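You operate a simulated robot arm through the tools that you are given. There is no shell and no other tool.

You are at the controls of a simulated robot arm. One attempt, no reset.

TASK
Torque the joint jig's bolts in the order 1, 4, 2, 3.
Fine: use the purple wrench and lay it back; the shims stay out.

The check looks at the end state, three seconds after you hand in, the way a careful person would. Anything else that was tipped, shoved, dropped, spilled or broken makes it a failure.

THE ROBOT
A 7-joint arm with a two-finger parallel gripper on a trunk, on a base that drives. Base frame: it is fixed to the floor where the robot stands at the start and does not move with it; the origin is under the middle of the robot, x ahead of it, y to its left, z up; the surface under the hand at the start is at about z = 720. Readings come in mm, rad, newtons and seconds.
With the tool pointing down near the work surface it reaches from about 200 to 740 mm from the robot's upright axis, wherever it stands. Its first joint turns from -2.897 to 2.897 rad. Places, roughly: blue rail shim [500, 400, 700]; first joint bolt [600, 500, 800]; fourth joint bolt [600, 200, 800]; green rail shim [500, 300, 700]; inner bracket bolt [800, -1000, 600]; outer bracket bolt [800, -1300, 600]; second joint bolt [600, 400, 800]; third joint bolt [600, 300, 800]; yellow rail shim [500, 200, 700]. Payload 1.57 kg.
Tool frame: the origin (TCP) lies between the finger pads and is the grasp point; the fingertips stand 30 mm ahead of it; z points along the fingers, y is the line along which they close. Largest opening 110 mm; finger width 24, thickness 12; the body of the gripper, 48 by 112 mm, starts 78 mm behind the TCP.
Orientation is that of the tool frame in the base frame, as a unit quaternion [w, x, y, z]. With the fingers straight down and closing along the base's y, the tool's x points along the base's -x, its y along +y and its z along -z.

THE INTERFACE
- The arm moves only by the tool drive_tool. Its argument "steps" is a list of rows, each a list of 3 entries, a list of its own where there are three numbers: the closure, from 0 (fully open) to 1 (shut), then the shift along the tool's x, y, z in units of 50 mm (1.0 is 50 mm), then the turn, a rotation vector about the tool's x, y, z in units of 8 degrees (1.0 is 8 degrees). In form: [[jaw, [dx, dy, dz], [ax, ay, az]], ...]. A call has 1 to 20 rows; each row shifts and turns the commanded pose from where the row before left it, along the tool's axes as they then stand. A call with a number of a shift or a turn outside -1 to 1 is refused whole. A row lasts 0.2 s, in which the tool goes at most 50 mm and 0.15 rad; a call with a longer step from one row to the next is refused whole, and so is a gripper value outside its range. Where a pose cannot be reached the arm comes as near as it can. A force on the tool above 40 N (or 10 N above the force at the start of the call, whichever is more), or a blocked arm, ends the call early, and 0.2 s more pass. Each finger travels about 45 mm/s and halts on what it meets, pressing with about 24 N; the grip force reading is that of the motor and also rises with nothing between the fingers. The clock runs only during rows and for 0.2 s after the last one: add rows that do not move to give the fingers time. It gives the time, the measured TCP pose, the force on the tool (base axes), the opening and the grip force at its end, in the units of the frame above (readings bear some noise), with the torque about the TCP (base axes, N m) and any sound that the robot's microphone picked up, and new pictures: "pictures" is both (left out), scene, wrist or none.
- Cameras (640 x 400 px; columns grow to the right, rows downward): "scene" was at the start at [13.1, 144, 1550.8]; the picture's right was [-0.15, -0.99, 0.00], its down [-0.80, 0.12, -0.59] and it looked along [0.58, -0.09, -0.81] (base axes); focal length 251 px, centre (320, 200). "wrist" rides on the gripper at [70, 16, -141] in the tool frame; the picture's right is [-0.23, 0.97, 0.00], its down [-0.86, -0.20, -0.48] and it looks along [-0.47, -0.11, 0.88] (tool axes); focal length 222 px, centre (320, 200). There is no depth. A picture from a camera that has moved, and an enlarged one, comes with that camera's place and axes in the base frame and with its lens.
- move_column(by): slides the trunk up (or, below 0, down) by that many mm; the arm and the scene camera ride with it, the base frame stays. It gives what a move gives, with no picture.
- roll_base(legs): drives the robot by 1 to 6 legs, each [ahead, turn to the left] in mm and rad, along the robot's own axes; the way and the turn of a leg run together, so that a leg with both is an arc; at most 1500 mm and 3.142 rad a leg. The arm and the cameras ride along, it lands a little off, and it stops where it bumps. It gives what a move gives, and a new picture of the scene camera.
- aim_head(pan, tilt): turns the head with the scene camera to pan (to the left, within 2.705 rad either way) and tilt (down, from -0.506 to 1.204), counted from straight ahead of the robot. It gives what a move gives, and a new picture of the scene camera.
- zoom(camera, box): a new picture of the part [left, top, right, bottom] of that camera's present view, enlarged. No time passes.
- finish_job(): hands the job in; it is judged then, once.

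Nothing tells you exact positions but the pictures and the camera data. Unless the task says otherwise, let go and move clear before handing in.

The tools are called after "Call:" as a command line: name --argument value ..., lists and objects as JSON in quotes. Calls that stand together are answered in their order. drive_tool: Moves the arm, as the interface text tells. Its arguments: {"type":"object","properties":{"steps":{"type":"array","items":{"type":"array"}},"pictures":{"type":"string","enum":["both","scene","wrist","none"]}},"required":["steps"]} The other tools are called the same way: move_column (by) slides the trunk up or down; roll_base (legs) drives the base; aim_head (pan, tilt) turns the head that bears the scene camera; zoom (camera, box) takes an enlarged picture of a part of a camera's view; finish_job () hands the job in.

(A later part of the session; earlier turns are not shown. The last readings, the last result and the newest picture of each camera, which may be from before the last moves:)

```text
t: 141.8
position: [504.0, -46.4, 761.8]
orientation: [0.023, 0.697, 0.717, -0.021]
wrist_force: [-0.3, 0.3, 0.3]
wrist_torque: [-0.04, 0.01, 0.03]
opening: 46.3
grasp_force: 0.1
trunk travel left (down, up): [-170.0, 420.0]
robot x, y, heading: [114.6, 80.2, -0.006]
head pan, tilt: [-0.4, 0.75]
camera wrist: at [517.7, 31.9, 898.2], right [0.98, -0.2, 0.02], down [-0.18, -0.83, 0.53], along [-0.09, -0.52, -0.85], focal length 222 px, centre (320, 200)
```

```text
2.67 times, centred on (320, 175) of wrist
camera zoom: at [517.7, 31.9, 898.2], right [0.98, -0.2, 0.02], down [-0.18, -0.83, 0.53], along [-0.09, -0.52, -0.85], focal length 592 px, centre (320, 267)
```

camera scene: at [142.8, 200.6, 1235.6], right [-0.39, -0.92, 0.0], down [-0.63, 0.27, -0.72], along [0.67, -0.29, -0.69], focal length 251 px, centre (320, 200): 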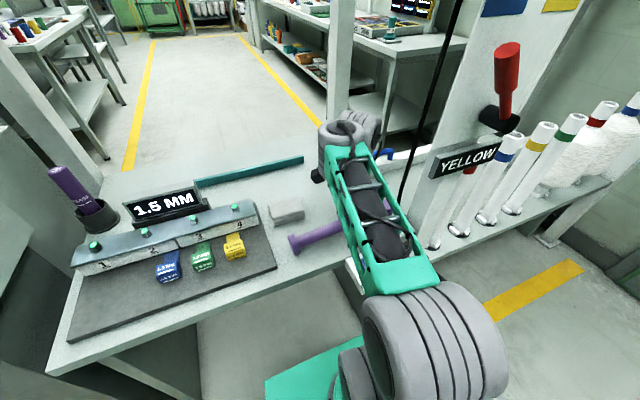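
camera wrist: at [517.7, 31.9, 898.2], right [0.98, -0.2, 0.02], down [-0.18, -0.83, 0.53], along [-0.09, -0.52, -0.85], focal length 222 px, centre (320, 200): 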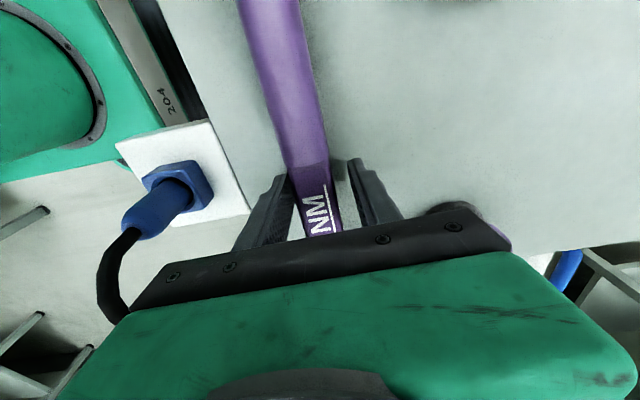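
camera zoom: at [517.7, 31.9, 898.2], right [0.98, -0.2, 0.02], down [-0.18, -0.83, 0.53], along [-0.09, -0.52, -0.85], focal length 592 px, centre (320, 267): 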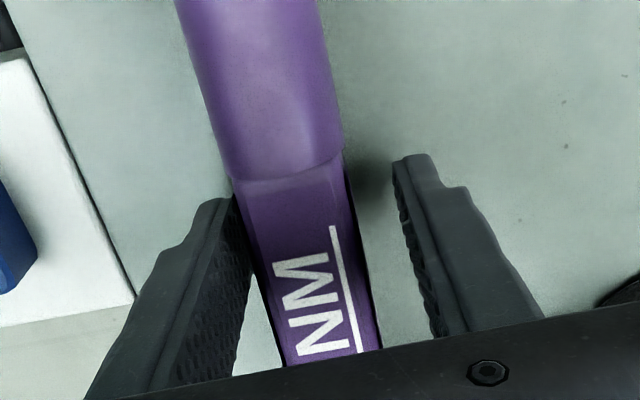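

Call:
drive_tool --steps '[[0.58, [0, -0.07, 0], [0, 0, 0]], [0.7, [0, 0, 0], [0, 0, 0]], [0.8, [0, 0, 0], [0, 0, 0]], [1, [0, 0, 0], [0, 0, 0]], [1, [0, 0, 0], [0, 0, 0]], [1, [0, 0, 0], [0, 0, 0]]]' --pictures "none"

Call:
drive_tool --steps '[[1, [0.02, 0, -0.2], [0, 0, 0]], [1, [0.03, 0, -0.5], [0, 0, 0]], [1, [0.05, 0, -0.8], [0, 0, 0]], [1, [0, 0, 0], [0, 0.45, 0]], [1, [0, 0, 0], [0, 0, 0]]]' --pictures "scene"

```text
t: 143.2
position: [500.9, -48.2, 759.6]
orientation: [0.02, 0.698, 0.716, -0.023]
wrist_force: [-0.2, 3.6, 3.6]
wrist_torque: [0.02, -0.07, 0.12]
opening: 28.0
grasp_force: 24.5
trunk travel left (down, up): [-170.0, 420.0]
robot x, y, heading: [116.0, 82.1, -0.0]
head pan, tilt: [-0.4, 0.75]
```

```text
t: 144.4
position: [489.0, -40.7, 847.8]
orientation: [0.013, 0.701, 0.713, 0.01]
wrist_force: [-1.0, -0.3, -3.5]
wrist_torque: [-0.09, -0.02, -0.02]
opening: 27.9
grasp_force: 23.6
trunk travel left (down, up): [-170.0, 420.0]
robot x, y, heading: [112.4, 79.1, -0.003]
head pan, tilt: [-0.4, 0.75]
camera scene: at [131.5, 201.6, 1235.6], right [-0.39, -0.92, 0.0], down [-0.63, 0.27, -0.73], along [0.67, -0.29, -0.68], focal length 251 px, centre (320, 200)
```

scene: 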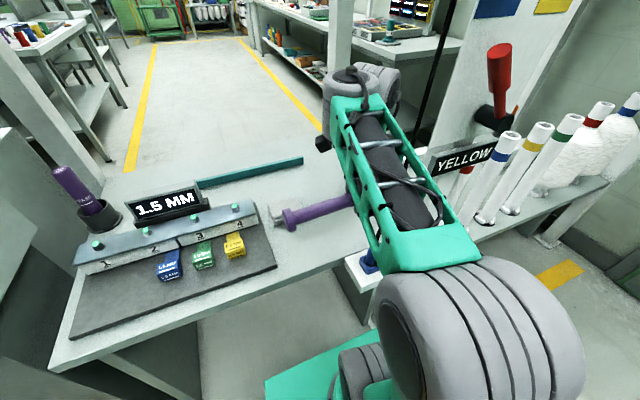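

The grip is clean and level now, and the body is back to its normal posture. I'll raise the trunk and carry the wrench back toward the jig.

Call:
move_column --by 120

Call:
drive_tool --steps '[[1, [0, 0, 0], [0.23, 0, 0]], [1, [0.7, 0, 0.2], [0, 0, 0]], [1, [0.8, 0, 0.2], [0, 0, 0]], [1, [0.3, 0, 0.1], [0, 0, 0]], [1, [0, 0, 0], [0, 0, -0.87]], [1, [0, 0, 0], [0, 0, -0.87]], [1, [0, 0, 0], [0, 0, -0.87]], [1, [0, 0, 0], [0, 0, -0.87]], [1, [0, 0, 0], [0, 0, -0.87]], [1, [0, 0, 0], [0, 0, -0.87]], [1, [0, 0, 0], [0, 0, -0.87]], [1, [0, 0, 0], [0, 0, -0.87]], [1, [0, 0, 0], [0, 0, -0.87]], [1, [0, 0, 0], [0, 0, -0.87]], [1, [0, 0, 0], [0, 0, -0.87]], [1, [0, 0, 0], [0, 0, -0.87]], [1, [0, 0, 0], [0, 0, -0.87]], [1, [0, 0, 0], [0, 0, 0]]]' --pictures "none"

```text
t: 145.9
position: [488.7, -40.1, 967.8]
orientation: [0.014, 0.701, 0.713, 0.011]
wrist_force: [0.3, -0.6, -3.9]
wrist_torque: [-0.09, 0.0, -0.03]
opening: 28.2
grasp_force: 23.9
trunk travel left (down, up): [-290.0, 300.0]
robot x, y, heading: [112.6, 77.5, -0.004]
head pan, tilt: [-0.4, 0.75]
```

```text
t: 149.7
position: [487.9, 49.7, 941.7]
orientation: [0.002, -0.012, 1.0, -0.004]
wrist_force: [-0.1, 0.2, -4.2]
wrist_torque: [0.0, -0.11, 0.03]
opening: 27.7
grasp_force: 23.8
trunk travel left (down, up): [-290.0, 300.0]
robot x, y, heading: [110.0, 78.6, -0.008]
head pan, tilt: [-0.4, 0.75]
```

Call:
drive_tool --steps '[[1, [0, 0.8, 0.04], [0, 0, 0]], [1, [0, 0.97, 0.04], [0, 0, 0]], [1, [0, 0.97, 0.04], [0, 0, 0]], [1, [0, 0.97, 0.04], [0, 0, 0]], [1, [0, 0.97, 0.04], [0, 0, 0]], [1, [0, 0.94, 0.04], [0, 0, 0]], [1, [0, 0, 0], [0, 0, -0.83]], [1, [0, 0, 0], [0, 0, -0.83]], [1, [0, 0, 0], [0, 0, -0.83]], [1, [0, 0, 0], [0, 0, -0.83]], [1, [0, 0, 0], [0, 0, -0.83]], [1, [0, 0, 0], [0, 0, -0.83]], [1, [0, 0, 0], [0, 0, -0.83]], [1, [0, 0, 0], [0, 0, -0.83]], [1, [0, 0, 0], [0, 0, -0.83]], [1, [0, 0, 0], [0, 0, -0.83]], [1, [0, 0, 0], [0, 0, 0]]]' --pictures "none"

Call:
aim_head --pan 0.9 --tilt 0.6

Call:
zoom --camera "scene" --box '[400, 250, 475, 300]'

```text
t: 153.3
position: [481.0, 330.0, 927.5]
orientation: [-0.001, -0.557, 0.83, -0.004]
wrist_force: [1.0, -0.1, -3.9]
wrist_torque: [0.11, -0.05, -0.01]
opening: 28.0
grasp_force: 23.4
trunk travel left (down, up): [-290.0, 300.0]
robot x, y, heading: [114.2, 76.3, -0.002]
head pan, tilt: [-0.4, 0.75]
```

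```text
t: 154.8
position: [479.9, 329.8, 928.9]
orientation: [-0.001, -0.557, 0.83, -0.004]
wrist_force: [-0.1, 0.8, -3.7]
wrist_torque: [0.07, -0.06, 0.02]
opening: 27.8
grasp_force: 23.7
trunk travel left (down, up): [-290.0, 300.0]
robot x, y, heading: [114.5, 81.5, -0.009]
head pan, tilt: [0.901, 0.6]
camera scene: at [110.6, 303.5, 1368.5], right [0.78, -0.63, 0.0], down [-0.35, -0.44, -0.82], along [0.52, 0.64, -0.57], focal length 251 px, centre (320, 200)
```

scene: 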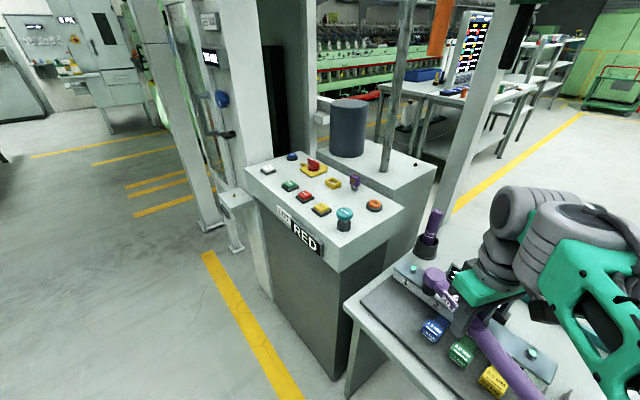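

```text
8.00 times, centred on (438, 275) of scene
camera zoom: at [110.6, 303.5, 1368.5], right [0.78, -0.63, 0.0], down [-0.35, -0.44, -0.82], along [0.52, 0.64, -0.57], focal length 2007 px, centre (-620, -400)
```

zoom: 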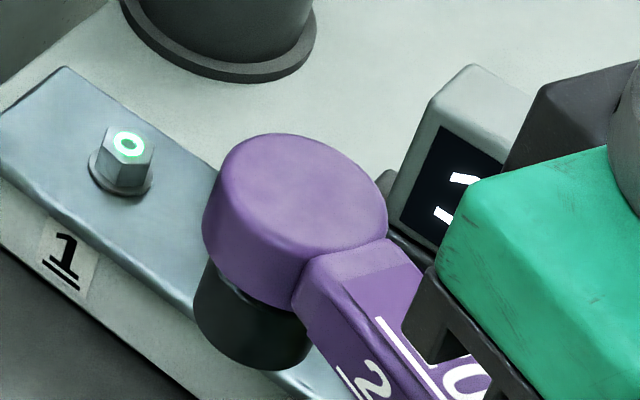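

Call:
aim_head --pan 0.1 --tilt 0.75

Call:
zoom --camera "scene" --box '[235, 195, 295, 235]'

```text
t: 155.9
position: [480.9, 330.3, 928.9]
orientation: [-0.001, -0.557, 0.83, -0.005]
wrist_force: [0.4, 0.3, -4.1]
wrist_torque: [0.06, -0.01, 0.02]
opening: 27.9
grasp_force: 23.9
trunk travel left (down, up): [-290.0, 300.0]
robot x, y, heading: [110.9, 79.7, -0.008]
head pan, tilt: [0.099, 0.75]
camera scene: at [137.8, 242.4, 1355.6], right [0.1, -1.0, 0.0], down [-0.68, -0.07, -0.73], along [0.73, 0.07, -0.68], focal length 251 px, centre (320, 200)
```

scene: 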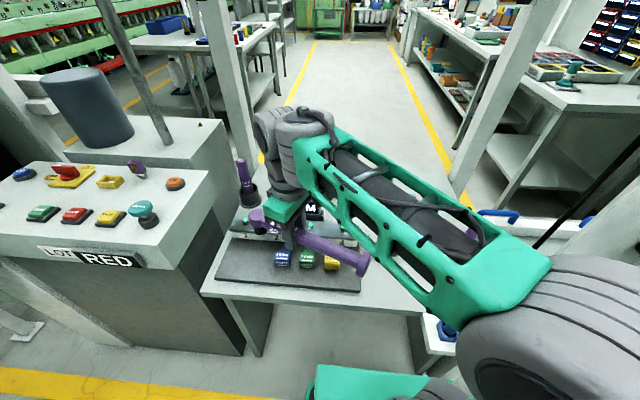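

```text
10.00 times, centred on (265, 215) of scene
camera zoom: at [137.8, 242.4, 1355.6], right [0.1, -1.0, 0.0], down [-0.68, -0.07, -0.73], along [0.73, 0.07, -0.68], focal length 2509 px, centre (870, 50)
```

zoom: 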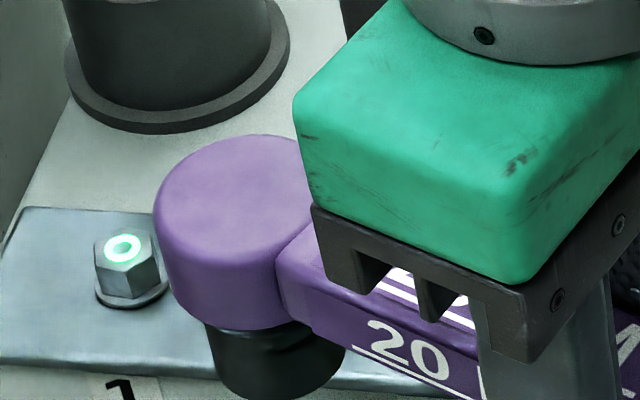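

Call:
zoom --camera "scene" --box '[237, 210, 261, 226]'

Call:
zoom --camera "scene" --box '[290, 215, 350, 255]'

```text
16.00 times, centred on (249, 218) of scene
camera zoom: at [137.8, 242.4, 1355.6], right [0.1, -1.0, 0.0], down [-0.68, -0.07, -0.73], along [0.73, 0.07, -0.68], focal length 4014 px, centre (1456, -88)
```

zoom: 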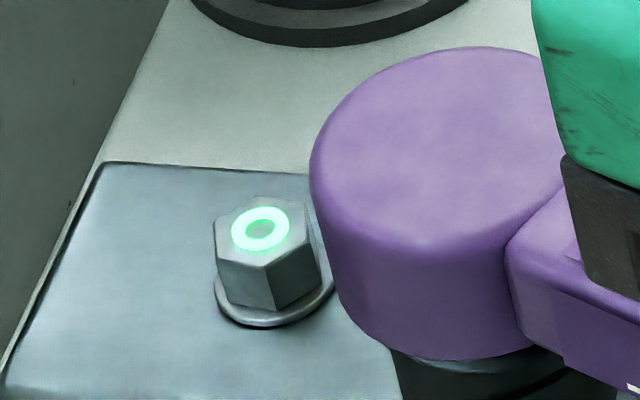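

```text
10.00 times, centred on (320, 235) of scene
camera zoom: at [137.8, 242.4, 1355.6], right [0.1, -1.0, 0.0], down [-0.68, -0.07, -0.73], along [0.73, 0.07, -0.68], focal length 2509 px, centre (320, -150)
```

zoom: 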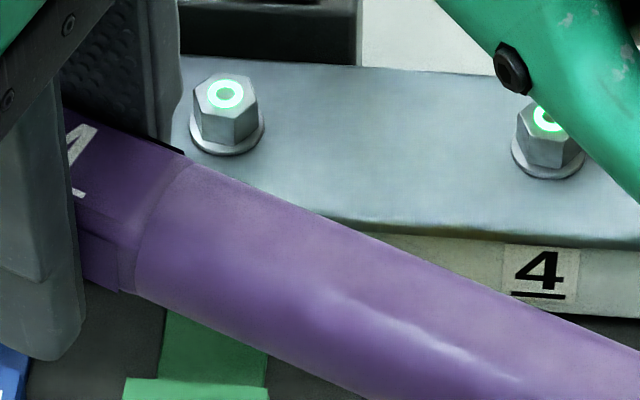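

With the new grip the wrench is nearly level: head axis about 102 mm ahead, 1 mm off sideways, socket mouth about 48 mm below. Bolt 1 hasn't turned. I'll approach again at 55° heading and check alignment from the side view.

Call:
drive_tool --steps '[[1, [0, 0, 0], [0, 0.2, 0]], [1, [0, 0, 0], [-0.02, 0, 0.8]], [1, [0, 0, 0], [-0.02, 0, 0.79]], [1, [-0.637, -0.048, -0.018], [0, 0, 0]], [1, [-0.637, -0.048, -0.018], [0, 0, 0]], [1, [-0.637, -0.048, -0.018], [0, 0, 0]], [1, [-0.637, -0.048, -0.018], [0, 0, 0]], [1, [-0.011, 0, 0.4], [0, 0, 0]], [1, [-0.011, 0, 0.4], [0, 0, 0]], [1, [0, 0, 0], [0, 0, 0]]]' --pictures "none"

Call:
aim_head --pan 0.9 --tilt 0.6

Call:
zoom --camera "scene" --box '[390, 240, 450, 280]'

```text
t: 158.1
position: [563.9, 427.9, 887.0]
orientation: [-0.014, -0.462, 0.887, -0.011]
wrist_force: [-0.6, 0.7, -5.0]
wrist_torque: [0.09, -0.06, 0.03]
opening: 28.0
grasp_force: 24.0
trunk travel left (down, up): [-290.0, 300.0]
robot x, y, heading: [112.1, 79.0, 0.001]
head pan, tilt: [0.099, 0.75]
```

```text
t: 159.2
position: [562.9, 429.2, 887.9]
orientation: [-0.013, -0.462, 0.887, -0.011]
wrist_force: [-0.3, 0.1, -3.9]
wrist_torque: [0.08, -0.06, 0.0]
opening: 28.1
grasp_force: 23.7
trunk travel left (down, up): [-290.0, 300.0]
robot x, y, heading: [113.9, 81.0, -0.008]
head pan, tilt: [0.901, 0.6]
camera scene: at [110.7, 303.6, 1368.4], right [0.78, -0.63, 0.0], down [-0.35, -0.44, -0.82], along [0.52, 0.64, -0.57], focal length 251 px, centre (320, 200)
```

scene: 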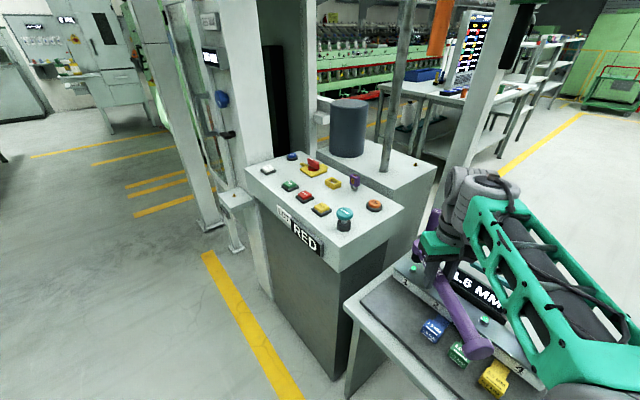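

```text
10.00 times, centred on (420, 260) of scene
camera zoom: at [110.7, 303.6, 1368.4], right [0.78, -0.63, 0.0], down [-0.35, -0.44, -0.82], along [0.52, 0.64, -0.57], focal length 2509 px, centre (-680, -400)
```

zoom: 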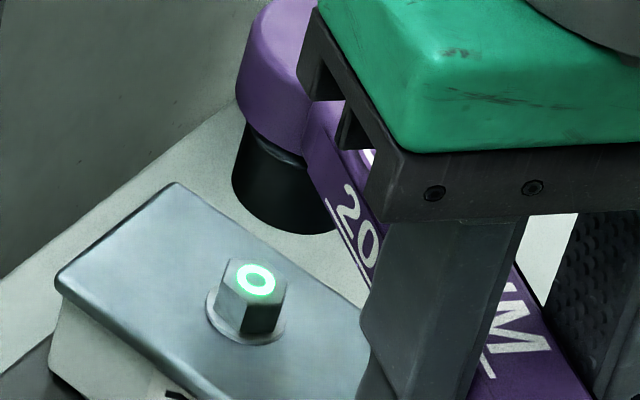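

Now the dead-reckoned and measured socket positions agree to within a millimetre. By the same camera the bolt is about 2 mm further in +y, so I'll correct that while lowering.

Call:
drive_tool --steps '[[1, [-0.016, 0.008, 0.173], [0, 0, 0]], [1, [-0.016, 0.008, 0.173], [0, 0, 0]], [1, [-0.016, 0.008, 0.173], [0, 0, 0]], [1, [0, 0, 0], [0, 0, 0]], [1, [0, 0, 0], [0, 0, 0]]]' --pictures "none"

Call:
zoom --camera "scene" --box '[400, 250, 436, 274]'

Call:
aim_head --pan 0.1 --tilt 0.75

Call:
zoom --camera "scene" --box '[225, 195, 285, 235]'

```text
t: 160.4
position: [561.1, 430.2, 861.4]
orientation: [-0.014, -0.462, 0.887, -0.011]
wrist_force: [0.3, -0.2, -4.1]
wrist_torque: [0.09, -0.03, -0.01]
opening: 27.8
grasp_force: 24.2
trunk travel left (down, up): [-290.0, 300.0]
robot x, y, heading: [112.0, 79.4, -0.011]
head pan, tilt: [0.901, 0.6]
```

```text
16.00 times, centred on (418, 262) of scene
camera zoom: at [110.6, 303.6, 1368.5], right [0.78, -0.62, 0.0], down [-0.35, -0.44, -0.82], along [0.52, 0.64, -0.57], focal length 4014 px, centre (-1248, -792)
```

zoom: 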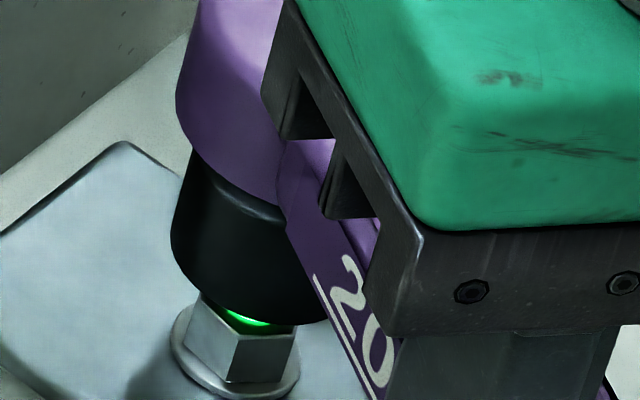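

```text
t: 161.6
position: [561.9, 430.5, 862.3]
orientation: [-0.014, -0.462, 0.887, -0.01]
wrist_force: [-0.7, 0.6, -5.2]
wrist_torque: [0.09, -0.02, 0.05]
opening: 27.9
grasp_force: 23.7
trunk travel left (down, up): [-290.0, 300.0]
robot x, y, heading: [112.2, 80.8, -0.007]
head pan, tilt: [0.099, 0.75]
camera scene: at [137.9, 242.5, 1355.6], right [0.1, -1.0, 0.0], down [-0.68, -0.07, -0.73], along [0.73, 0.07, -0.68], focal length 251 px, centre (320, 200)
```

scene: 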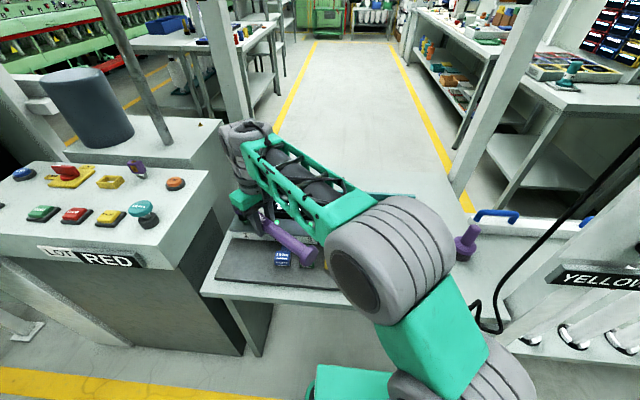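

```text
10.00 times, centred on (255, 215) of scene
camera zoom: at [137.9, 242.5, 1355.6], right [0.1, -1.0, 0.0], down [-0.68, -0.07, -0.73], along [0.73, 0.07, -0.68], focal length 2509 px, centre (970, 50)
```

zoom: 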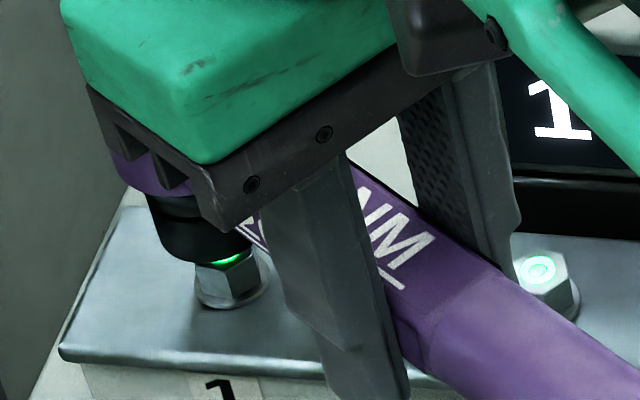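

Both views now agree to within about 1 mm. Going down gently.

Call:
drive_tool --steps '[[1, [-0.001, 0, 0.05], [0, 0, 0]], [1, [-0.001, 0, 0.05], [0, 0, 0]], [1, [-0.001, 0, 0.05], [0, 0, 0]], [1, [-0.001, 0, 0.04], [0, 0, 0]], [1, [0, 0, 0], [0, 0, 0]]]' --pictures "none"

Call:
drive_tool --steps '[[1, [0, 0, 0.02], [0, 0, 0]], [1, [0, 0, 0.02], [0, 0, 0]], [1, [0, 0, 0], [0, 0, 0]]]' --pictures "none"

Call:
drive_tool --steps '[[1, [0, 0, 0.02], [0, 0, 0]], [1, [0, 0, 0.02], [0, 0, 0]], [1, [0, 0, 0], [0, 0, 0]]]' --pictures "none"

```text
t: 162.8
position: [561.4, 431.8, 853.0]
orientation: [-0.013, -0.462, 0.886, -0.011]
wrist_force: [-0.5, -0.8, -4.0]
wrist_torque: [0.09, -0.07, -0.01]
opening: 27.7
grasp_force: 23.6
trunk travel left (down, up): [-290.0, 300.0]
robot x, y, heading: [111.2, 78.0, -0.006]
head pan, tilt: [0.099, 0.75]
```

```text
t: 163.6
position: [561.6, 431.1, 850.5]
orientation: [-0.013, -0.462, 0.887, -0.011]
wrist_force: [0.4, 0.5, -3.8]
wrist_torque: [0.06, -0.01, 0.01]
opening: 28.0
grasp_force: 24.1
trunk travel left (down, up): [-290.0, 300.0]
robot x, y, heading: [116.8, 81.1, -0.008]
head pan, tilt: [0.099, 0.75]
```

```text
t: 164.4
position: [562.0, 431.3, 847.8]
orientation: [-0.013, -0.462, 0.887, -0.01]
wrist_force: [-0.8, 0.1, -4.3]
wrist_torque: [0.09, -0.04, 0.01]
opening: 27.8
grasp_force: 23.9
trunk travel left (down, up): [-290.0, 300.0]
robot x, y, heading: [115.7, 74.8, -0.007]
head pan, tilt: [0.099, 0.75]
```

Call:
drive_tool --steps '[[1, [0, 0, 0.02], [0, 0, 0]], [1, [0, 0, 0.02], [0, 0, 0]], [1, [0, 0, 0], [0, 0, 0]]]' --pictures "none"

Call:
zoom --camera "scene" --box '[232, 205, 262, 225]'

```text
t: 165.2
position: [562.0, 430.9, 846.6]
orientation: [-0.013, -0.461, 0.887, -0.011]
wrist_force: [0.4, 1.5, -4.2]
wrist_torque: [0.05, -0.06, 0.02]
opening: 27.7
grasp_force: 24.4
trunk travel left (down, up): [-290.0, 300.0]
robot x, y, heading: [111.1, 80.7, -0.005]
head pan, tilt: [0.099, 0.75]
```

```text
16.00 times, centred on (247, 215) of scene
camera zoom: at [137.9, 242.4, 1355.6], right [0.09, -1.0, 0.0], down [-0.68, -0.06, -0.73], along [0.73, 0.07, -0.68], focal length 4014 px, centre (1488, -40)
```

zoom: 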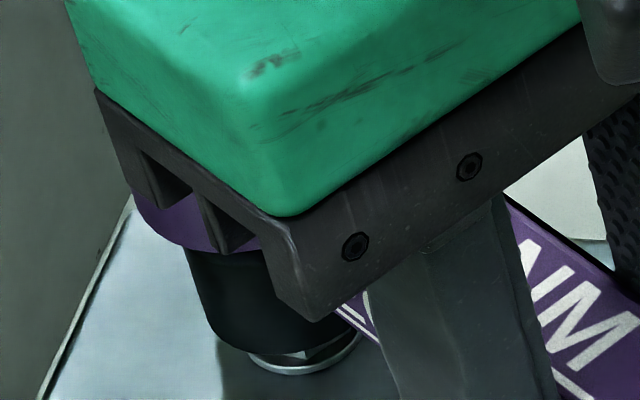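

Call:
drive_tool --steps '[[1, [0, 0, 0.02], [0, 0, 0]], [1, [0, 0, 0.02], [0, 0, 0]], [1, [0, 0, 0], [0, 0, 0]]]' --pictures "none"

Call:
drive_tool --steps '[[1, [0, 0, 0.02], [0, 0, 0]], [1, [0, 0, 0.02], [0, 0, 0]], [1, [0, 0, 0], [0, 0, 0]]]' --pictures "none"

```text
t: 166.0
position: [561.6, 430.6, 844.4]
orientation: [-0.013, -0.462, 0.887, -0.011]
wrist_force: [-0.1, -0.4, -4.0]
wrist_torque: [0.07, -0.07, -0.01]
opening: 28.0
grasp_force: 25.0
trunk travel left (down, up): [-290.0, 300.0]
robot x, y, heading: [111.2, 76.0, -0.006]
head pan, tilt: [0.099, 0.75]
```

```text
t: 166.8
position: [561.7, 430.7, 841.1]
orientation: [-0.013, -0.462, 0.887, -0.011]
wrist_force: [0.2, 0.8, -3.7]
wrist_torque: [0.11, -0.05, -0.01]
opening: 28.0
grasp_force: 23.9
trunk travel left (down, up): [-290.0, 300.0]
robot x, y, heading: [114.6, 80.7, -0.006]
head pan, tilt: [0.099, 0.75]
```

It has gone about 8 mm past the bolt top with no contact, so it's properly over the head this time. A little deeper.

Call:
drive_tool --steps '[[1, [0, 0, 0.02], [0, 0, 0]], [1, [0, 0, 0.02], [0, 0, 0]], [1, [0, 0, 0], [0, 0, 0]]]' --pictures "none"

Call:
zoom --camera "scene" --box '[232, 205, 262, 225]'

```text
t: 167.6
position: [562.5, 431.3, 838.7]
orientation: [-0.014, -0.462, 0.887, -0.011]
wrist_force: [0.3, 0.2, -3.8]
wrist_torque: [0.09, -0.06, 0.03]
opening: 28.0
grasp_force: 24.0
trunk travel left (down, up): [-290.0, 300.0]
robot x, y, heading: [110.3, 75.8, -0.005]
head pan, tilt: [0.099, 0.75]
```

```text
16.00 times, centred on (247, 215) of scene
camera zoom: at [137.9, 242.4, 1355.6], right [0.09, -1.0, 0.0], down [-0.68, -0.06, -0.73], along [0.73, 0.07, -0.68], focal length 4014 px, centre (1488, -40)
```

zoom: 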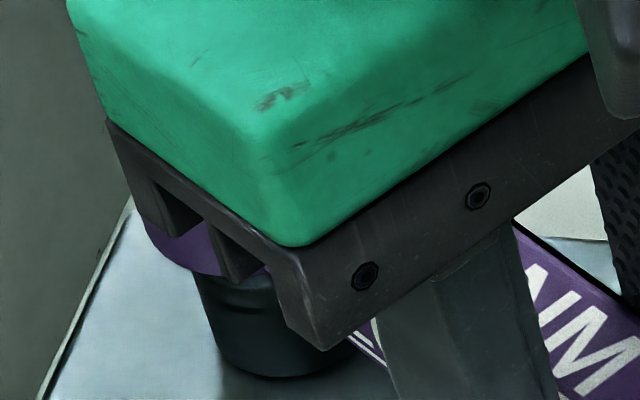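

The socket now fully covers bolt 1 and its washer. Turning clockwise about the bolt axis and listening.

Call:
drive_tool --steps '[[1, [-0.004, 0.106, 0], [-0.013, 0, 0.375]], [1, [-0.004, 0.106, 0], [-0.013, 0, 0.375]], [1, [-0.004, 0.106, 0], [-0.013, 0, 0.375]], [1, [0, 0, 0], [0, 0, 0]]]' --pictures "none"

```text
t: 168.6
position: [549.2, 442.3, 839.1]
orientation: [-0.013, -0.39, 0.921, -0.009]
wrist_force: [0.2, -0.6, -5.2]
wrist_torque: [0.04, -0.05, -0.02]
opening: 27.9
grasp_force: 24.0
trunk travel left (down, up): [-290.0, 300.0]
robot x, y, heading: [109.5, 78.8, -0.003]
head pan, tilt: [0.099, 0.75]
```

Call:
drive_tool --steps '[[1, [-0.004, 0.106, 0], [-0.013, 0, 0.375]], [1, [-0.004, 0.106, 0], [-0.013, 0, 0.375]], [1, [-0.004, 0.106, 0], [-0.013, 0, 0.375]], [1, [0, 0, 0], [0, 0, 0]]]' --pictures "none"

Call:
drive_tool --steps '[[1, [-0.004, 0.106, 0], [-0.013, 0, 0.375]], [1, [-0.004, 0.106, 0], [-0.013, 0, 0.375]], [1, [-0.004, 0.106, 0], [-0.013, 0, 0.375]], [1, [0, 0, 0], [0, 0, 0]]]' --pictures "none"

```text
t: 169.6
position: [539.1, 452.7, 840.0]
orientation: [-0.014, -0.318, 0.948, -0.008]
wrist_force: [-1.2, -0.2, -5.3]
wrist_torque: [0.06, -0.05, 0.0]
opening: 27.8
grasp_force: 23.8
trunk travel left (down, up): [-290.0, 300.0]
robot x, y, heading: [114.6, 77.1, -0.006]
head pan, tilt: [0.099, 0.75]
```

```text
t: 170.6
position: [531.3, 466.3, 839.0]
orientation: [-0.014, -0.242, 0.97, -0.006]
wrist_force: [1.2, -1.1, -3.6]
wrist_torque: [0.07, -0.08, 0.32]
opening: 27.9
grasp_force: 24.2
trunk travel left (down, up): [-290.0, 300.0]
robot x, y, heading: [112.8, 77.5, -0.0]
head pan, tilt: [0.099, 0.75]
```

Now a counter-torque appears at a heading of about 28°: the hex has engaged. Continuing clockwise.

Call:
drive_tool --steps '[[1, [-0.004, 0.106, 0], [-0.013, 0, 0.375]], [1, [-0.004, 0.106, 0], [-0.013, 0, 0.375]], [1, [0, 0, 0], [0, 0, 0]]]' --pictures "none"

Call:
drive_tool --steps '[[1, [-0.004, 0.106, 0], [-0.013, 0, 0.375]], [1, [-0.004, 0.106, 0], [-0.013, 0, 0.375]], [1, [0, 0, 0], [0, 0, 0]]]' --pictures "none"

```text
t: 171.4
position: [527.1, 475.9, 839.4]
orientation: [-0.014, -0.19, 0.982, -0.006]
wrist_force: [0.3, -0.2, -3.3]
wrist_torque: [0.05, -0.11, 0.01]
opening: 27.8
grasp_force: 23.8
trunk travel left (down, up): [-290.0, 300.0]
robot x, y, heading: [112.8, 82.2, -0.002]
head pan, tilt: [0.099, 0.75]
```

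```text
t: 172.2
position: [522.8, 485.7, 839.5]
orientation: [-0.015, -0.139, 0.99, -0.005]
wrist_force: [-1.3, -3.1, -3.5]
wrist_torque: [-0.09, -0.16, -0.27]
opening: 28.1
grasp_force: 23.7
trunk travel left (down, up): [-290.0, 300.0]
robot x, y, heading: [115.8, 78.0, -0.005]
head pan, tilt: [0.099, 0.75]
```

Call:
drive_tool --steps '[[1, [-0.004, 0.106, 0], [-0.013, 0, 0.375]], [1, [-0.004, 0.106, 0], [-0.013, 0, 0.375]], [1, [0, 0, 0], [0, 0, 0]]]' --pictures "none"

Call:
drive_tool --steps '[[1, [-0.004, 0.106, 0], [-0.013, 0, 0.375]], [1, [-0.004, 0.106, 0], [-0.013, 0, 0.375]], [1, [0, 0, 0], [0, 0, 0]]]' --pictures "none"

Call:
drive_tool --steps '[[1, [-0.004, 0.106, 0], [-0.013, 0, 0.375]], [1, [-0.004, 0.106, 0], [-0.013, 0, 0.375]], [1, [0, 0, 0], [0, 0, 0]]]' --pictures "none"

```text
t: 173.0
position: [520.8, 496.2, 839.7]
orientation: [-0.013, -0.086, 0.996, -0.004]
wrist_force: [-0.2, -4.4, -4.5]
wrist_torque: [-0.07, 0.09, -0.31]
opening: 27.7
grasp_force: 24.1
trunk travel left (down, up): [-290.0, 300.0]
robot x, y, heading: [110.8, 77.9, -0.0]
head pan, tilt: [0.099, 0.75]
```

```text
t: 173.8
position: [520.6, 506.3, 839.6]
orientation: [-0.013, -0.034, 0.999, -0.002]
wrist_force: [-1.0, -4.4, -3.4]
wrist_torque: [-0.11, -0.11, -0.32]
opening: 27.9
grasp_force: 24.2
trunk travel left (down, up): [-290.0, 300.0]
robot x, y, heading: [111.9, 78.6, -0.003]
head pan, tilt: [0.099, 0.75]
```

```text
t: 174.6
position: [520.4, 517.2, 839.5]
orientation: [-0.014, 0.018, 1.0, -0.001]
wrist_force: [-2.2, -8.0, -5.9]
wrist_torque: [-0.23, 0.11, -0.74]
opening: 28.0
grasp_force: 24.0
trunk travel left (down, up): [-290.0, 300.0]
robot x, y, heading: [112.9, 74.8, -0.004]
head pan, tilt: [0.099, 0.75]
```

Call:
drive_tool --steps '[[1, [0, -0.03, 0], [0, 0, 0]], [1, [-0.004, 0.1, 0], [-0.013, 0, 0.375]], [1, [-0.004, 0.1, 0], [-0.013, 0, 0.375]], [1, [0, 0, 0], [0, 0, 0]]]' --pictures "scene"

Call:
zoom --camera "scene" --box '[205, 185, 295, 245]'

```text
t: 175.6
position: [520.1, 526.0, 839.1]
orientation: [-0.014, 0.071, 0.997, 0.0]
wrist_force: [-1.2, -0.9, -2.9]
wrist_torque: [-0.07, -0.15, -0.12]
opening: 27.9
grasp_force: 23.8
trunk travel left (down, up): [-290.0, 300.0]
robot x, y, heading: [112.2, 82.2, -0.0]
head pan, tilt: [0.099, 0.75]
camera scene: at [137.6, 242.3, 1355.6], right [0.1, -1.0, 0.0], down [-0.68, -0.07, -0.73], along [0.73, 0.07, -0.68], focal length 251 px, centre (320, 200)
```

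scene: 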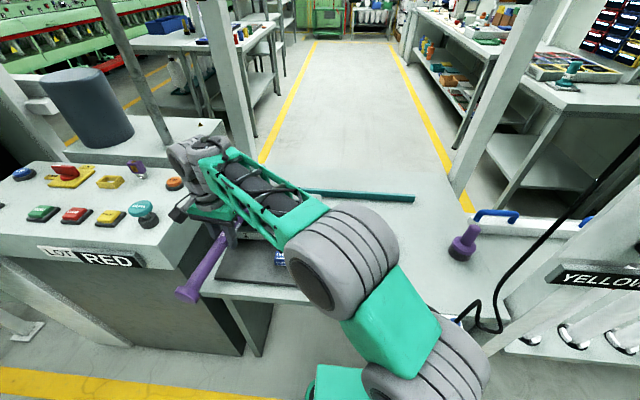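

```text
6.67 times, centred on (250, 215) of scene
camera zoom: at [137.6, 242.3, 1355.6], right [0.1, -1.0, 0.0], down [-0.68, -0.07, -0.73], along [0.73, 0.07, -0.68], focal length 1672 px, centre (787, 100)
```

zoom: 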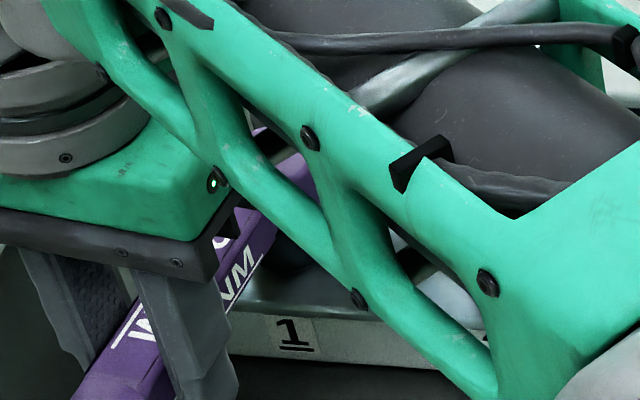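

Call:
drive_tool --steps '[[1, [0.005, 0, -0.2], [0, 0, 0]], [1, [0.005, 0, -0.3], [0, 0, 0]], [1, [0.005, 0, -0.3], [0, 0, 0]], [1, [0.3, -0.3, -0.2], [0, 0, 0]], [1, [0.5, -0.7, 0], [0, 0, 0]], [1, [0.5, -0.7, 0], [0, 0, 0]], [1, [0.3, -0.7, 0], [0, 0, 0]], [1, [0, -0.7, 0], [0, 0, 0]], [1, [0, 0, 0], [0, 0, 0]]]' --pictures "none"

Call:
zoom --camera "scene" --box '[237, 210, 261, 226]'

```text
t: 177.6
position: [422.1, 383.2, 891.7]
orientation: [-0.013, 0.069, 0.997, 0.001]
wrist_force: [-0.2, -0.1, -3.6]
wrist_torque: [0.0, -0.11, -0.01]
opening: 27.8
grasp_force: 24.3
trunk travel left (down, up): [-290.0, 300.0]
robot x, y, heading: [114.5, 80.3, -0.002]
head pan, tilt: [0.099, 0.75]
```

```text
16.00 times, centred on (249, 218) of scene
camera zoom: at [137.7, 242.0, 1355.6], right [0.09, -1.0, 0.0], down [-0.68, -0.06, -0.73], along [0.73, 0.07, -0.68], focal length 4014 px, centre (1456, -88)
```

zoom: 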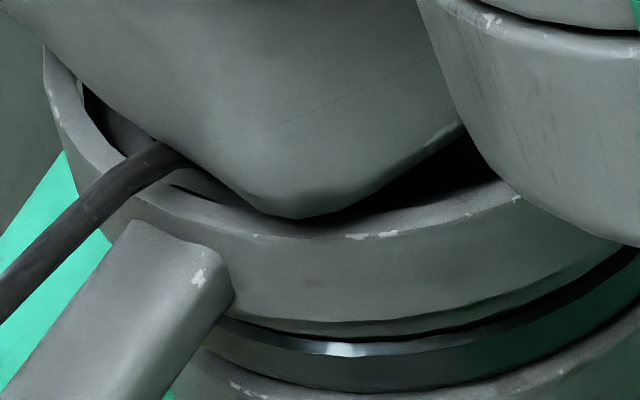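

Call:
drive_tool --steps '[[1, [-0.2, -0.8, -0.2], [0, 0, 0]], [1, [-0.2, -0.9, -0.2], [0, 0, 0]], [1, [-0.2, -0.8, 0], [0, 0, 0]], [1, [0, 0, 0], [0, 0, 0]]]' --pictures "scene"

Call:
zoom --camera "scene" --box '[237, 210, 261, 226]'

```text
t: 178.6
position: [434.1, 253.7, 912.5]
orientation: [-0.014, 0.07, 0.997, 0.0]
wrist_force: [-0.1, 0.3, -4.1]
wrist_torque: [0.01, -0.08, -0.01]
opening: 27.8
grasp_force: 23.9
trunk travel left (down, up): [-290.0, 300.0]
robot x, y, heading: [112.5, 79.9, -0.005]
head pan, tilt: [0.099, 0.75]
camera scene: at [137.7, 242.0, 1355.6], right [0.09, -1.0, 0.0], down [-0.68, -0.06, -0.73], along [0.73, 0.07, -0.68], focal length 251 px, centre (320, 200)
```

scene: 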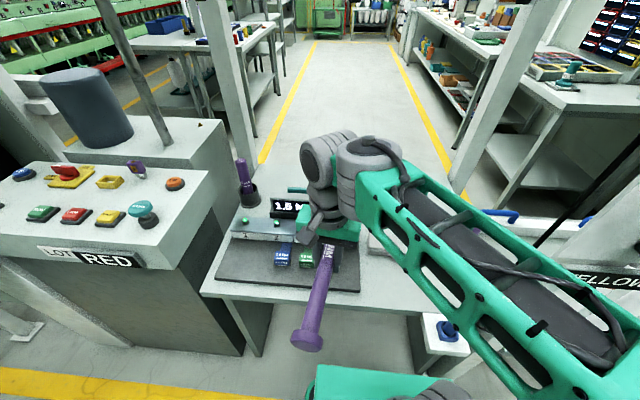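

```text
16.00 times, centred on (249, 218) of scene
camera zoom: at [137.7, 242.0, 1355.6], right [0.09, -1.0, 0.0], down [-0.68, -0.06, -0.73], along [0.73, 0.07, -0.68], focal length 4014 px, centre (1456, -88)
```

zoom: 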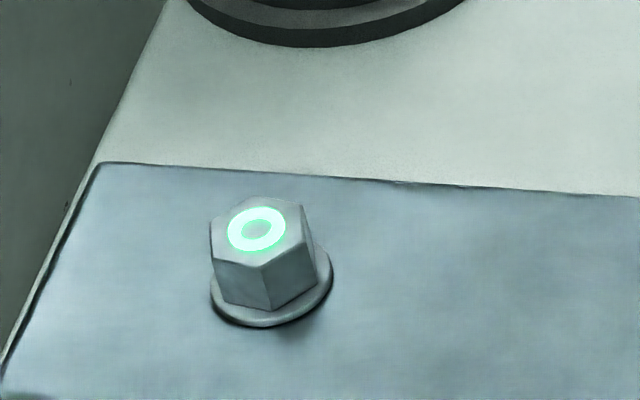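

Bolt 1's hex looks almost the same as before. Because a hex repeats every 60° and I swept about 63°, I can't tell from one look whether it turned. I'll re-seat at 55°, turn only about 30°, and compare.

Call:
drive_tool --steps '[[1, [-0.36, 0.83, -0.15], [0, 0, 0]], [1, [-0.36, 0.83, -0.15], [0, 0, 0]], [1, [0, 0, 0], [0.03, 0, -0.875]], [1, [0, 0, 0], [0.03, 0, -0.875]], [1, [0, 0, 0], [0.03, 0, -0.875]], [1, [0, 0, 0], [0.03, 0, -0.875]], [1, [0, 0, 0], [0.03, 0, -0.875]], [1, [0, 0, 0], [0.03, 0, -0.875]], [1, [0, 0, 0], [0.03, 0, -0.875]], [1, [0, 0, 0], [0.03, 0, -0.875]], [1, [0, 0, 0], [0.03, 0, -0.875]], [1, [0, 0, 0], [0, 0, 0]]]' --pictures "none"

Call:
zoom --camera "scene" --box '[225, 195, 285, 235]'

```text
t: 181.2
position: [480.7, 333.1, 924.5]
orientation: [-0.013, -0.463, 0.886, -0.01]
wrist_force: [-0.6, 0.0, -4.2]
wrist_torque: [0.11, -0.04, -0.04]
opening: 27.8
grasp_force: 24.6
trunk travel left (down, up): [-290.0, 300.0]
robot x, y, heading: [113.5, 80.3, -0.006]
head pan, tilt: [0.099, 0.75]
```

```text
10.00 times, centred on (255, 215) of scene
camera zoom: at [137.8, 242.2, 1355.6], right [0.09, -1.0, 0.0], down [-0.68, -0.06, -0.73], along [0.73, 0.07, -0.68], focal length 2509 px, centre (970, 50)
```

zoom: 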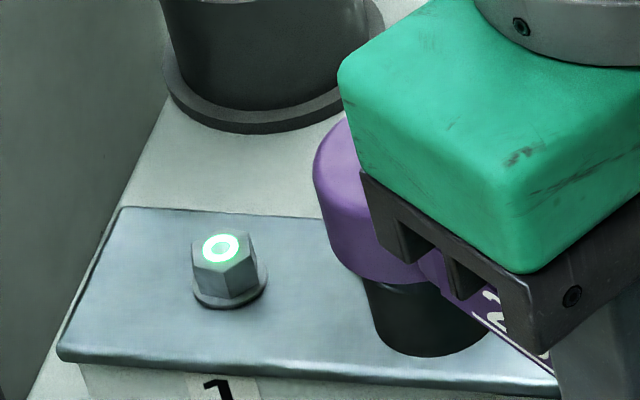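

Call:
drive_tool --steps '[[1, [-0.5, -0.04, -0.02], [0, 0, 0]], [1, [-0.65, -0.045, -0.022], [0, 0, 0]], [1, [-0.65, -0.045, -0.022], [0, 0, 0]], [1, [-0.65, -0.045, -0.022], [0, 0, 0]], [1, [-0.08, 0, 0], [0, 0, 0]], [1, [-0.014, 0, 0.42], [0, 0, 0]], [1, [-0.014, 0, 0.42], [0, 0, 0]], [1, [-0.014, 0, 0.42], [0, 0, 0]], [1, [0, 0, 0], [0, 0, 0]], [1, [0, 0, 0], [0, 0, 0]]]' --pictures "none"

Call:
zoom --camera "scene" --box '[225, 195, 285, 235]'

```text
t: 183.4
position: [562.1, 432.2, 861.5]
orientation: [-0.014, -0.462, 0.887, -0.011]
wrist_force: [-0.9, -0.1, -3.9]
wrist_torque: [0.06, -0.03, -0.03]
opening: 27.5
grasp_force: 23.6
trunk travel left (down, up): [-290.0, 300.0]
robot x, y, heading: [113.9, 79.0, -0.007]
head pan, tilt: [0.099, 0.75]
```

```text
10.00 times, centred on (255, 215) of scene
camera zoom: at [137.9, 242.3, 1355.6], right [0.09, -1.0, 0.0], down [-0.68, -0.06, -0.73], along [0.73, 0.07, -0.68], focal length 2509 px, centre (970, 50)
```

zoom: 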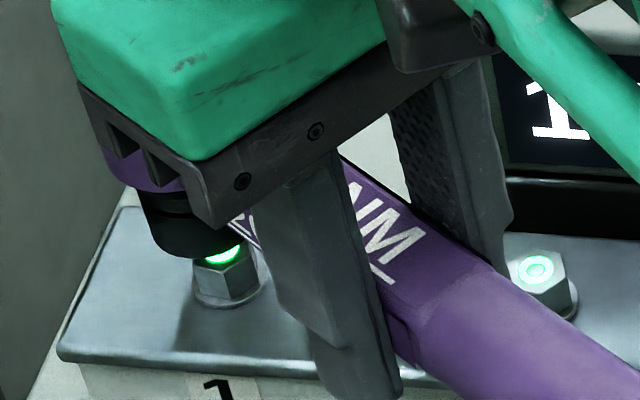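

Call:
drive_tool --steps '[[1, [0.03, -0.022, 0], [0, 0, 0]], [1, [-0.001, 0, 0.05], [0, 0, 0]], [1, [-0.001, 0, 0.05], [0, 0, 0]], [1, [-0.001, 0, 0.05], [0, 0, 0]], [1, [-0.001, 0, 0.04], [0, 0, 0]], [1, [0, 0, 0], [0, 0, 0]]]' --pictures "none"

Call:
zoom --camera "scene" --box '[232, 205, 262, 225]'

Call:
drive_tool --steps '[[1, [0, 0, 0.03], [0, 0, 0]], [1, [0, 0, 0.03], [0, 0, 0]], [1, [0, 0, 0], [0, 0, 0]]]' --pictures "none"

```text
t: 184.8
position: [562.0, 428.7, 853.1]
orientation: [-0.014, -0.462, 0.887, -0.011]
wrist_force: [-0.5, -0.6, -3.9]
wrist_torque: [0.07, -0.07, -0.01]
opening: 28.2
grasp_force: 24.0
trunk travel left (down, up): [-290.0, 300.0]
robot x, y, heading: [112.8, 79.9, -0.005]
head pan, tilt: [0.099, 0.75]
```

```text
16.00 times, centred on (247, 215) of scene
camera zoom: at [137.9, 242.3, 1355.6], right [0.09, -1.0, 0.0], down [-0.68, -0.06, -0.73], along [0.73, 0.07, -0.68], focal length 4014 px, centre (1488, -40)
```

zoom: 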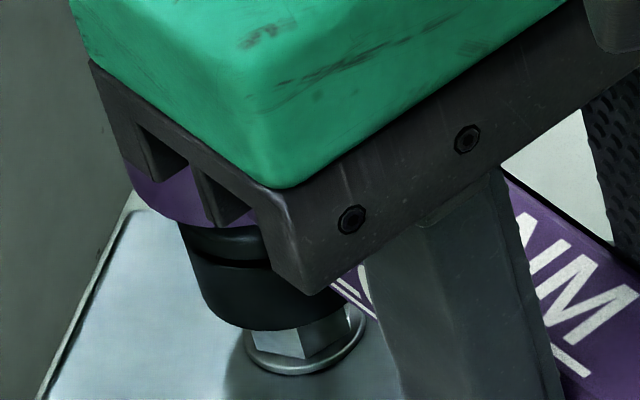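

```text
t: 185.6
position: [561.7, 429.2, 849.5]
orientation: [-0.013, -0.462, 0.887, -0.011]
wrist_force: [-0.8, -0.1, -4.5]
wrist_torque: [0.08, -0.05, 0.01]
opening: 27.8
grasp_force: 24.2
trunk travel left (down, up): [-290.0, 300.0]
robot x, y, heading: [117.5, 77.9, 0.001]
head pan, tilt: [0.099, 0.75]
```

Call:
drive_tool --steps '[[1, [0, 0, 0.03], [0, 0, 0]], [1, [0, 0, 0.03], [0, 0, 0]], [1, [0, 0, 0], [0, 0, 0]]]' --pictures "none"

Call:
drive_tool --steps '[[1, [0, 0, 0.03], [0, 0, 0]], [1, [0, 0, 0.03], [0, 0, 0]], [1, [0, 0, 0.02], [0, 0, 0]], [1, [0, 0, 0], [0, 0, 0]]]' --pictures "none"

```text
t: 186.4
position: [561.4, 430.7, 845.6]
orientation: [-0.013, -0.461, 0.887, -0.011]
wrist_force: [-0.4, 0.5, -3.6]
wrist_torque: [0.1, -0.03, 0.02]
opening: 28.0
grasp_force: 23.7
trunk travel left (down, up): [-290.0, 300.0]
robot x, y, heading: [114.2, 77.6, -0.006]
head pan, tilt: [0.099, 0.75]
```

```text
t: 187.4
position: [560.8, 429.2, 843.2]
orientation: [-0.013, -0.461, 0.887, -0.01]
wrist_force: [-0.6, 0.2, -4.1]
wrist_torque: [0.1, -0.05, 0.0]
opening: 28.3
grasp_force: 24.4
trunk travel left (down, up): [-290.0, 300.0]
robot x, y, heading: [115.5, 79.6, -0.006]
head pan, tilt: [0.099, 0.75]
```

Call:
drive_tool --steps '[[1, [0, 0, 0.03], [0, 0, 0]], [1, [0, 0, 0.03], [0, 0, 0]], [1, [0, 0, 0.03], [0, 0, 0]], [1, [0, 0, 0], [0, 0, 0]]]' --pictures "none"

Call:
zoom --camera "scene" --box '[232, 205, 262, 225]'

```text
t: 188.4
position: [562.2, 428.1, 839.1]
orientation: [-0.013, -0.462, 0.887, -0.011]
wrist_force: [0.0, 0.6, -4.2]
wrist_torque: [0.09, -0.06, 0.0]
opening: 28.1
grasp_force: 24.5
trunk travel left (down, up): [-290.0, 300.0]
robot x, y, heading: [112.7, 78.3, -0.008]
head pan, tilt: [0.099, 0.75]
```

```text
16.00 times, centred on (247, 215) of scene
camera zoom: at [137.9, 242.3, 1355.6], right [0.09, -1.0, 0.0], down [-0.68, -0.06, -0.73], along [0.73, 0.07, -0.68], focal length 4014 px, centre (1488, -40)
```

zoom: 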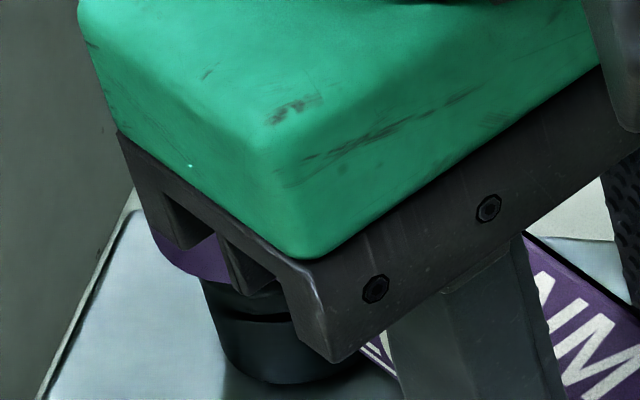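

Call:
drive_tool --steps '[[1, [0, 0, 0.03], [0, 0, 0]], [1, [0, 0, 0.03], [0, 0, 0]], [1, [0, 0, 0], [0, 0, 0]]]' --pictures "none"

Call:
drive_tool --steps '[[1, [0, 0, 0.03], [0, 0, 0]], [1, [0, 0, 0], [0, 0, 0]]]' --pictures "none"

```text
t: 189.2
position: [562.3, 428.7, 835.4]
orientation: [-0.011, -0.461, 0.887, -0.011]
wrist_force: [-0.1, -1.0, 1.6]
wrist_torque: [0.59, -0.42, -0.11]
opening: 28.1
grasp_force: 24.3
trunk travel left (down, up): [-290.0, 300.0]
robot x, y, heading: [112.6, 75.1, -0.001]
head pan, tilt: [0.099, 0.75]
```

```text
t: 189.8
position: [561.6, 428.5, 834.5]
orientation: [-0.013, -0.462, 0.887, -0.01]
wrist_force: [-1.5, -2.7, 5.3]
wrist_torque: [0.66, -0.35, 0.0]
opening: 28.0
grasp_force: 24.2
trunk travel left (down, up): [-290.0, 300.0]
robot x, y, heading: [113.2, 77.5, -0.005]
head pan, tilt: [0.099, 0.75]
```

Fully bottomed on the rail. I'll ease the press a bit and turn 30° clockwise from here.

Call:
drive_tool --steps '[[1, [0, 0, -0.03], [0, 0, 0]], [1, [-0.004, 0.106, 0], [-0.013, 0, 0.375]], [1, [-0.004, 0.106, 0], [-0.013, 0, 0.375]], [1, [0, 0, 0], [0, 0, 0]]]' --pictures "none"

Call:
drive_tool --steps '[[1, [-0.004, 0.106, 0], [-0.013, 0, 0.375]], [1, [-0.004, 0.106, 0], [-0.013, 0, 0.375]], [1, [0, 0, 0], [0, 0, 0]]]' --pictures "none"

Call:
drive_tool --steps '[[1, [-0.004, 0.106, 0], [-0.013, 0, 0.375]], [1, [-0.004, 0.106, 0], [-0.013, 0, 0.375]], [1, [0, 0, 0], [0, 0, 0]]]' --pictures "none"

Call:
drive_tool --steps '[[1, [-0.004, 0.106, 0], [-0.013, 0, 0.375]], [1, [-0.004, 0.106, 0], [-0.013, 0, 0.375]], [1, [0, 0, 0], [0, 0, 0]]]' --pictures "none"

```text
t: 190.8
position: [552.4, 435.1, 836.1]
orientation: [-0.014, -0.415, 0.91, -0.01]
wrist_force: [-0.1, -0.3, -3.6]
wrist_torque: [0.04, -0.07, -0.01]
opening: 27.9
grasp_force: 23.8
trunk travel left (down, up): [-290.0, 300.0]
robot x, y, heading: [112.6, 79.2, -0.007]
head pan, tilt: [0.099, 0.75]
```

```text
t: 191.6
position: [546.2, 442.7, 834.3]
orientation: [-0.013, -0.367, 0.93, -0.009]
wrist_force: [0.1, -1.0, -4.1]
wrist_torque: [0.12, -0.08, 0.01]
opening: 28.0
grasp_force: 23.7
trunk travel left (down, up): [-290.0, 300.0]
robot x, y, heading: [115.3, 81.4, -0.005]
head pan, tilt: [0.099, 0.75]
```

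```text
t: 192.4
position: [538.8, 451.6, 836.9]
orientation: [-0.014, -0.317, 0.948, -0.008]
wrist_force: [-1.0, 0.3, -3.2]
wrist_torque: [0.04, -0.09, 0.02]
opening: 27.8
grasp_force: 24.5
trunk travel left (down, up): [-290.0, 300.0]
robot x, y, heading: [112.4, 80.8, -0.007]
head pan, tilt: [0.099, 0.75]
```

```text
t: 193.2
position: [533.0, 460.3, 835.2]
orientation: [-0.013, -0.267, 0.964, -0.007]
wrist_force: [-0.6, 0.2, -4.3]
wrist_torque: [0.07, -0.07, 0.0]
opening: 28.0
grasp_force: 23.8
trunk travel left (down, up): [-290.0, 300.0]
robot x, y, heading: [114.6, 81.7, -0.002]
head pan, tilt: [0.099, 0.75]
```

Call:
drive_tool --steps '[[1, [-0.002, 0.053, 0], [-0.006, 0, 0.1875]], [1, [-0.002, 0.053, 0], [-0.006, 0, 0.1875]], [1, [0, 0, 0], [0, 0, 0]]]' --pictures "none"

Call:
drive_tool --steps '[[1, [-0.002, 0.053, 0], [-0.006, 0, 0.1875]], [1, [0, 0, 0], [0, 0, 0]]]' --pictures "none"

Call:
drive_tool --steps '[[1, [-0.002, 0.053, 0], [-0.006, 0, 0.1875]], [1, [0, 0, 0], [0, 0, 0]]]' --pictures "none"

Call:
drive_tool --steps '[[1, [-0.002, 0.053, 0], [-0.006, 0, 0.1875]], [1, [0, 0, 0], [0, 0, 0]]]' --pictures "none"

```text
t: 194.0
position: [530.6, 465.1, 835.1]
orientation: [-0.014, -0.242, 0.97, -0.006]
wrist_force: [-0.3, 0.2, -3.5]
wrist_torque: [0.03, -0.12, 0.37]
opening: 28.0
grasp_force: 23.6
trunk travel left (down, up): [-290.0, 300.0]
robot x, y, heading: [113.0, 83.1, -0.009]
head pan, tilt: [0.099, 0.75]
```

```text
t: 194.6
position: [529.7, 467.6, 836.1]
orientation: [-0.014, -0.228, 0.973, -0.007]
wrist_force: [-1.7, -0.5, -4.1]
wrist_torque: [-0.03, 0.0, -0.08]
opening: 27.6
grasp_force: 23.9
trunk travel left (down, up): [-290.0, 300.0]
robot x, y, heading: [113.6, 76.6, -0.005]
head pan, tilt: [0.099, 0.75]
```

```text
t: 195.2
position: [529.5, 469.1, 835.5]
orientation: [-0.014, -0.217, 0.976, -0.007]
wrist_force: [-1.7, -2.2, -3.9]
wrist_torque: [-0.03, -0.04, -0.1]
opening: 27.8
grasp_force: 24.1
trunk travel left (down, up): [-290.0, 300.0]
robot x, y, heading: [114.9, 79.1, -0.003]
head pan, tilt: [0.099, 0.75]
```

```text
t: 195.8
position: [527.9, 471.7, 835.0]
orientation: [-0.014, -0.203, 0.979, -0.006]
wrist_force: [-0.4, -1.0, -4.6]
wrist_torque: [0.04, -0.06, -0.04]
opening: 27.6
grasp_force: 23.6
trunk travel left (down, up): [-290.0, 300.0]
robot x, y, heading: [113.2, 77.7, -0.003]
head pan, tilt: [0.099, 0.75]
```

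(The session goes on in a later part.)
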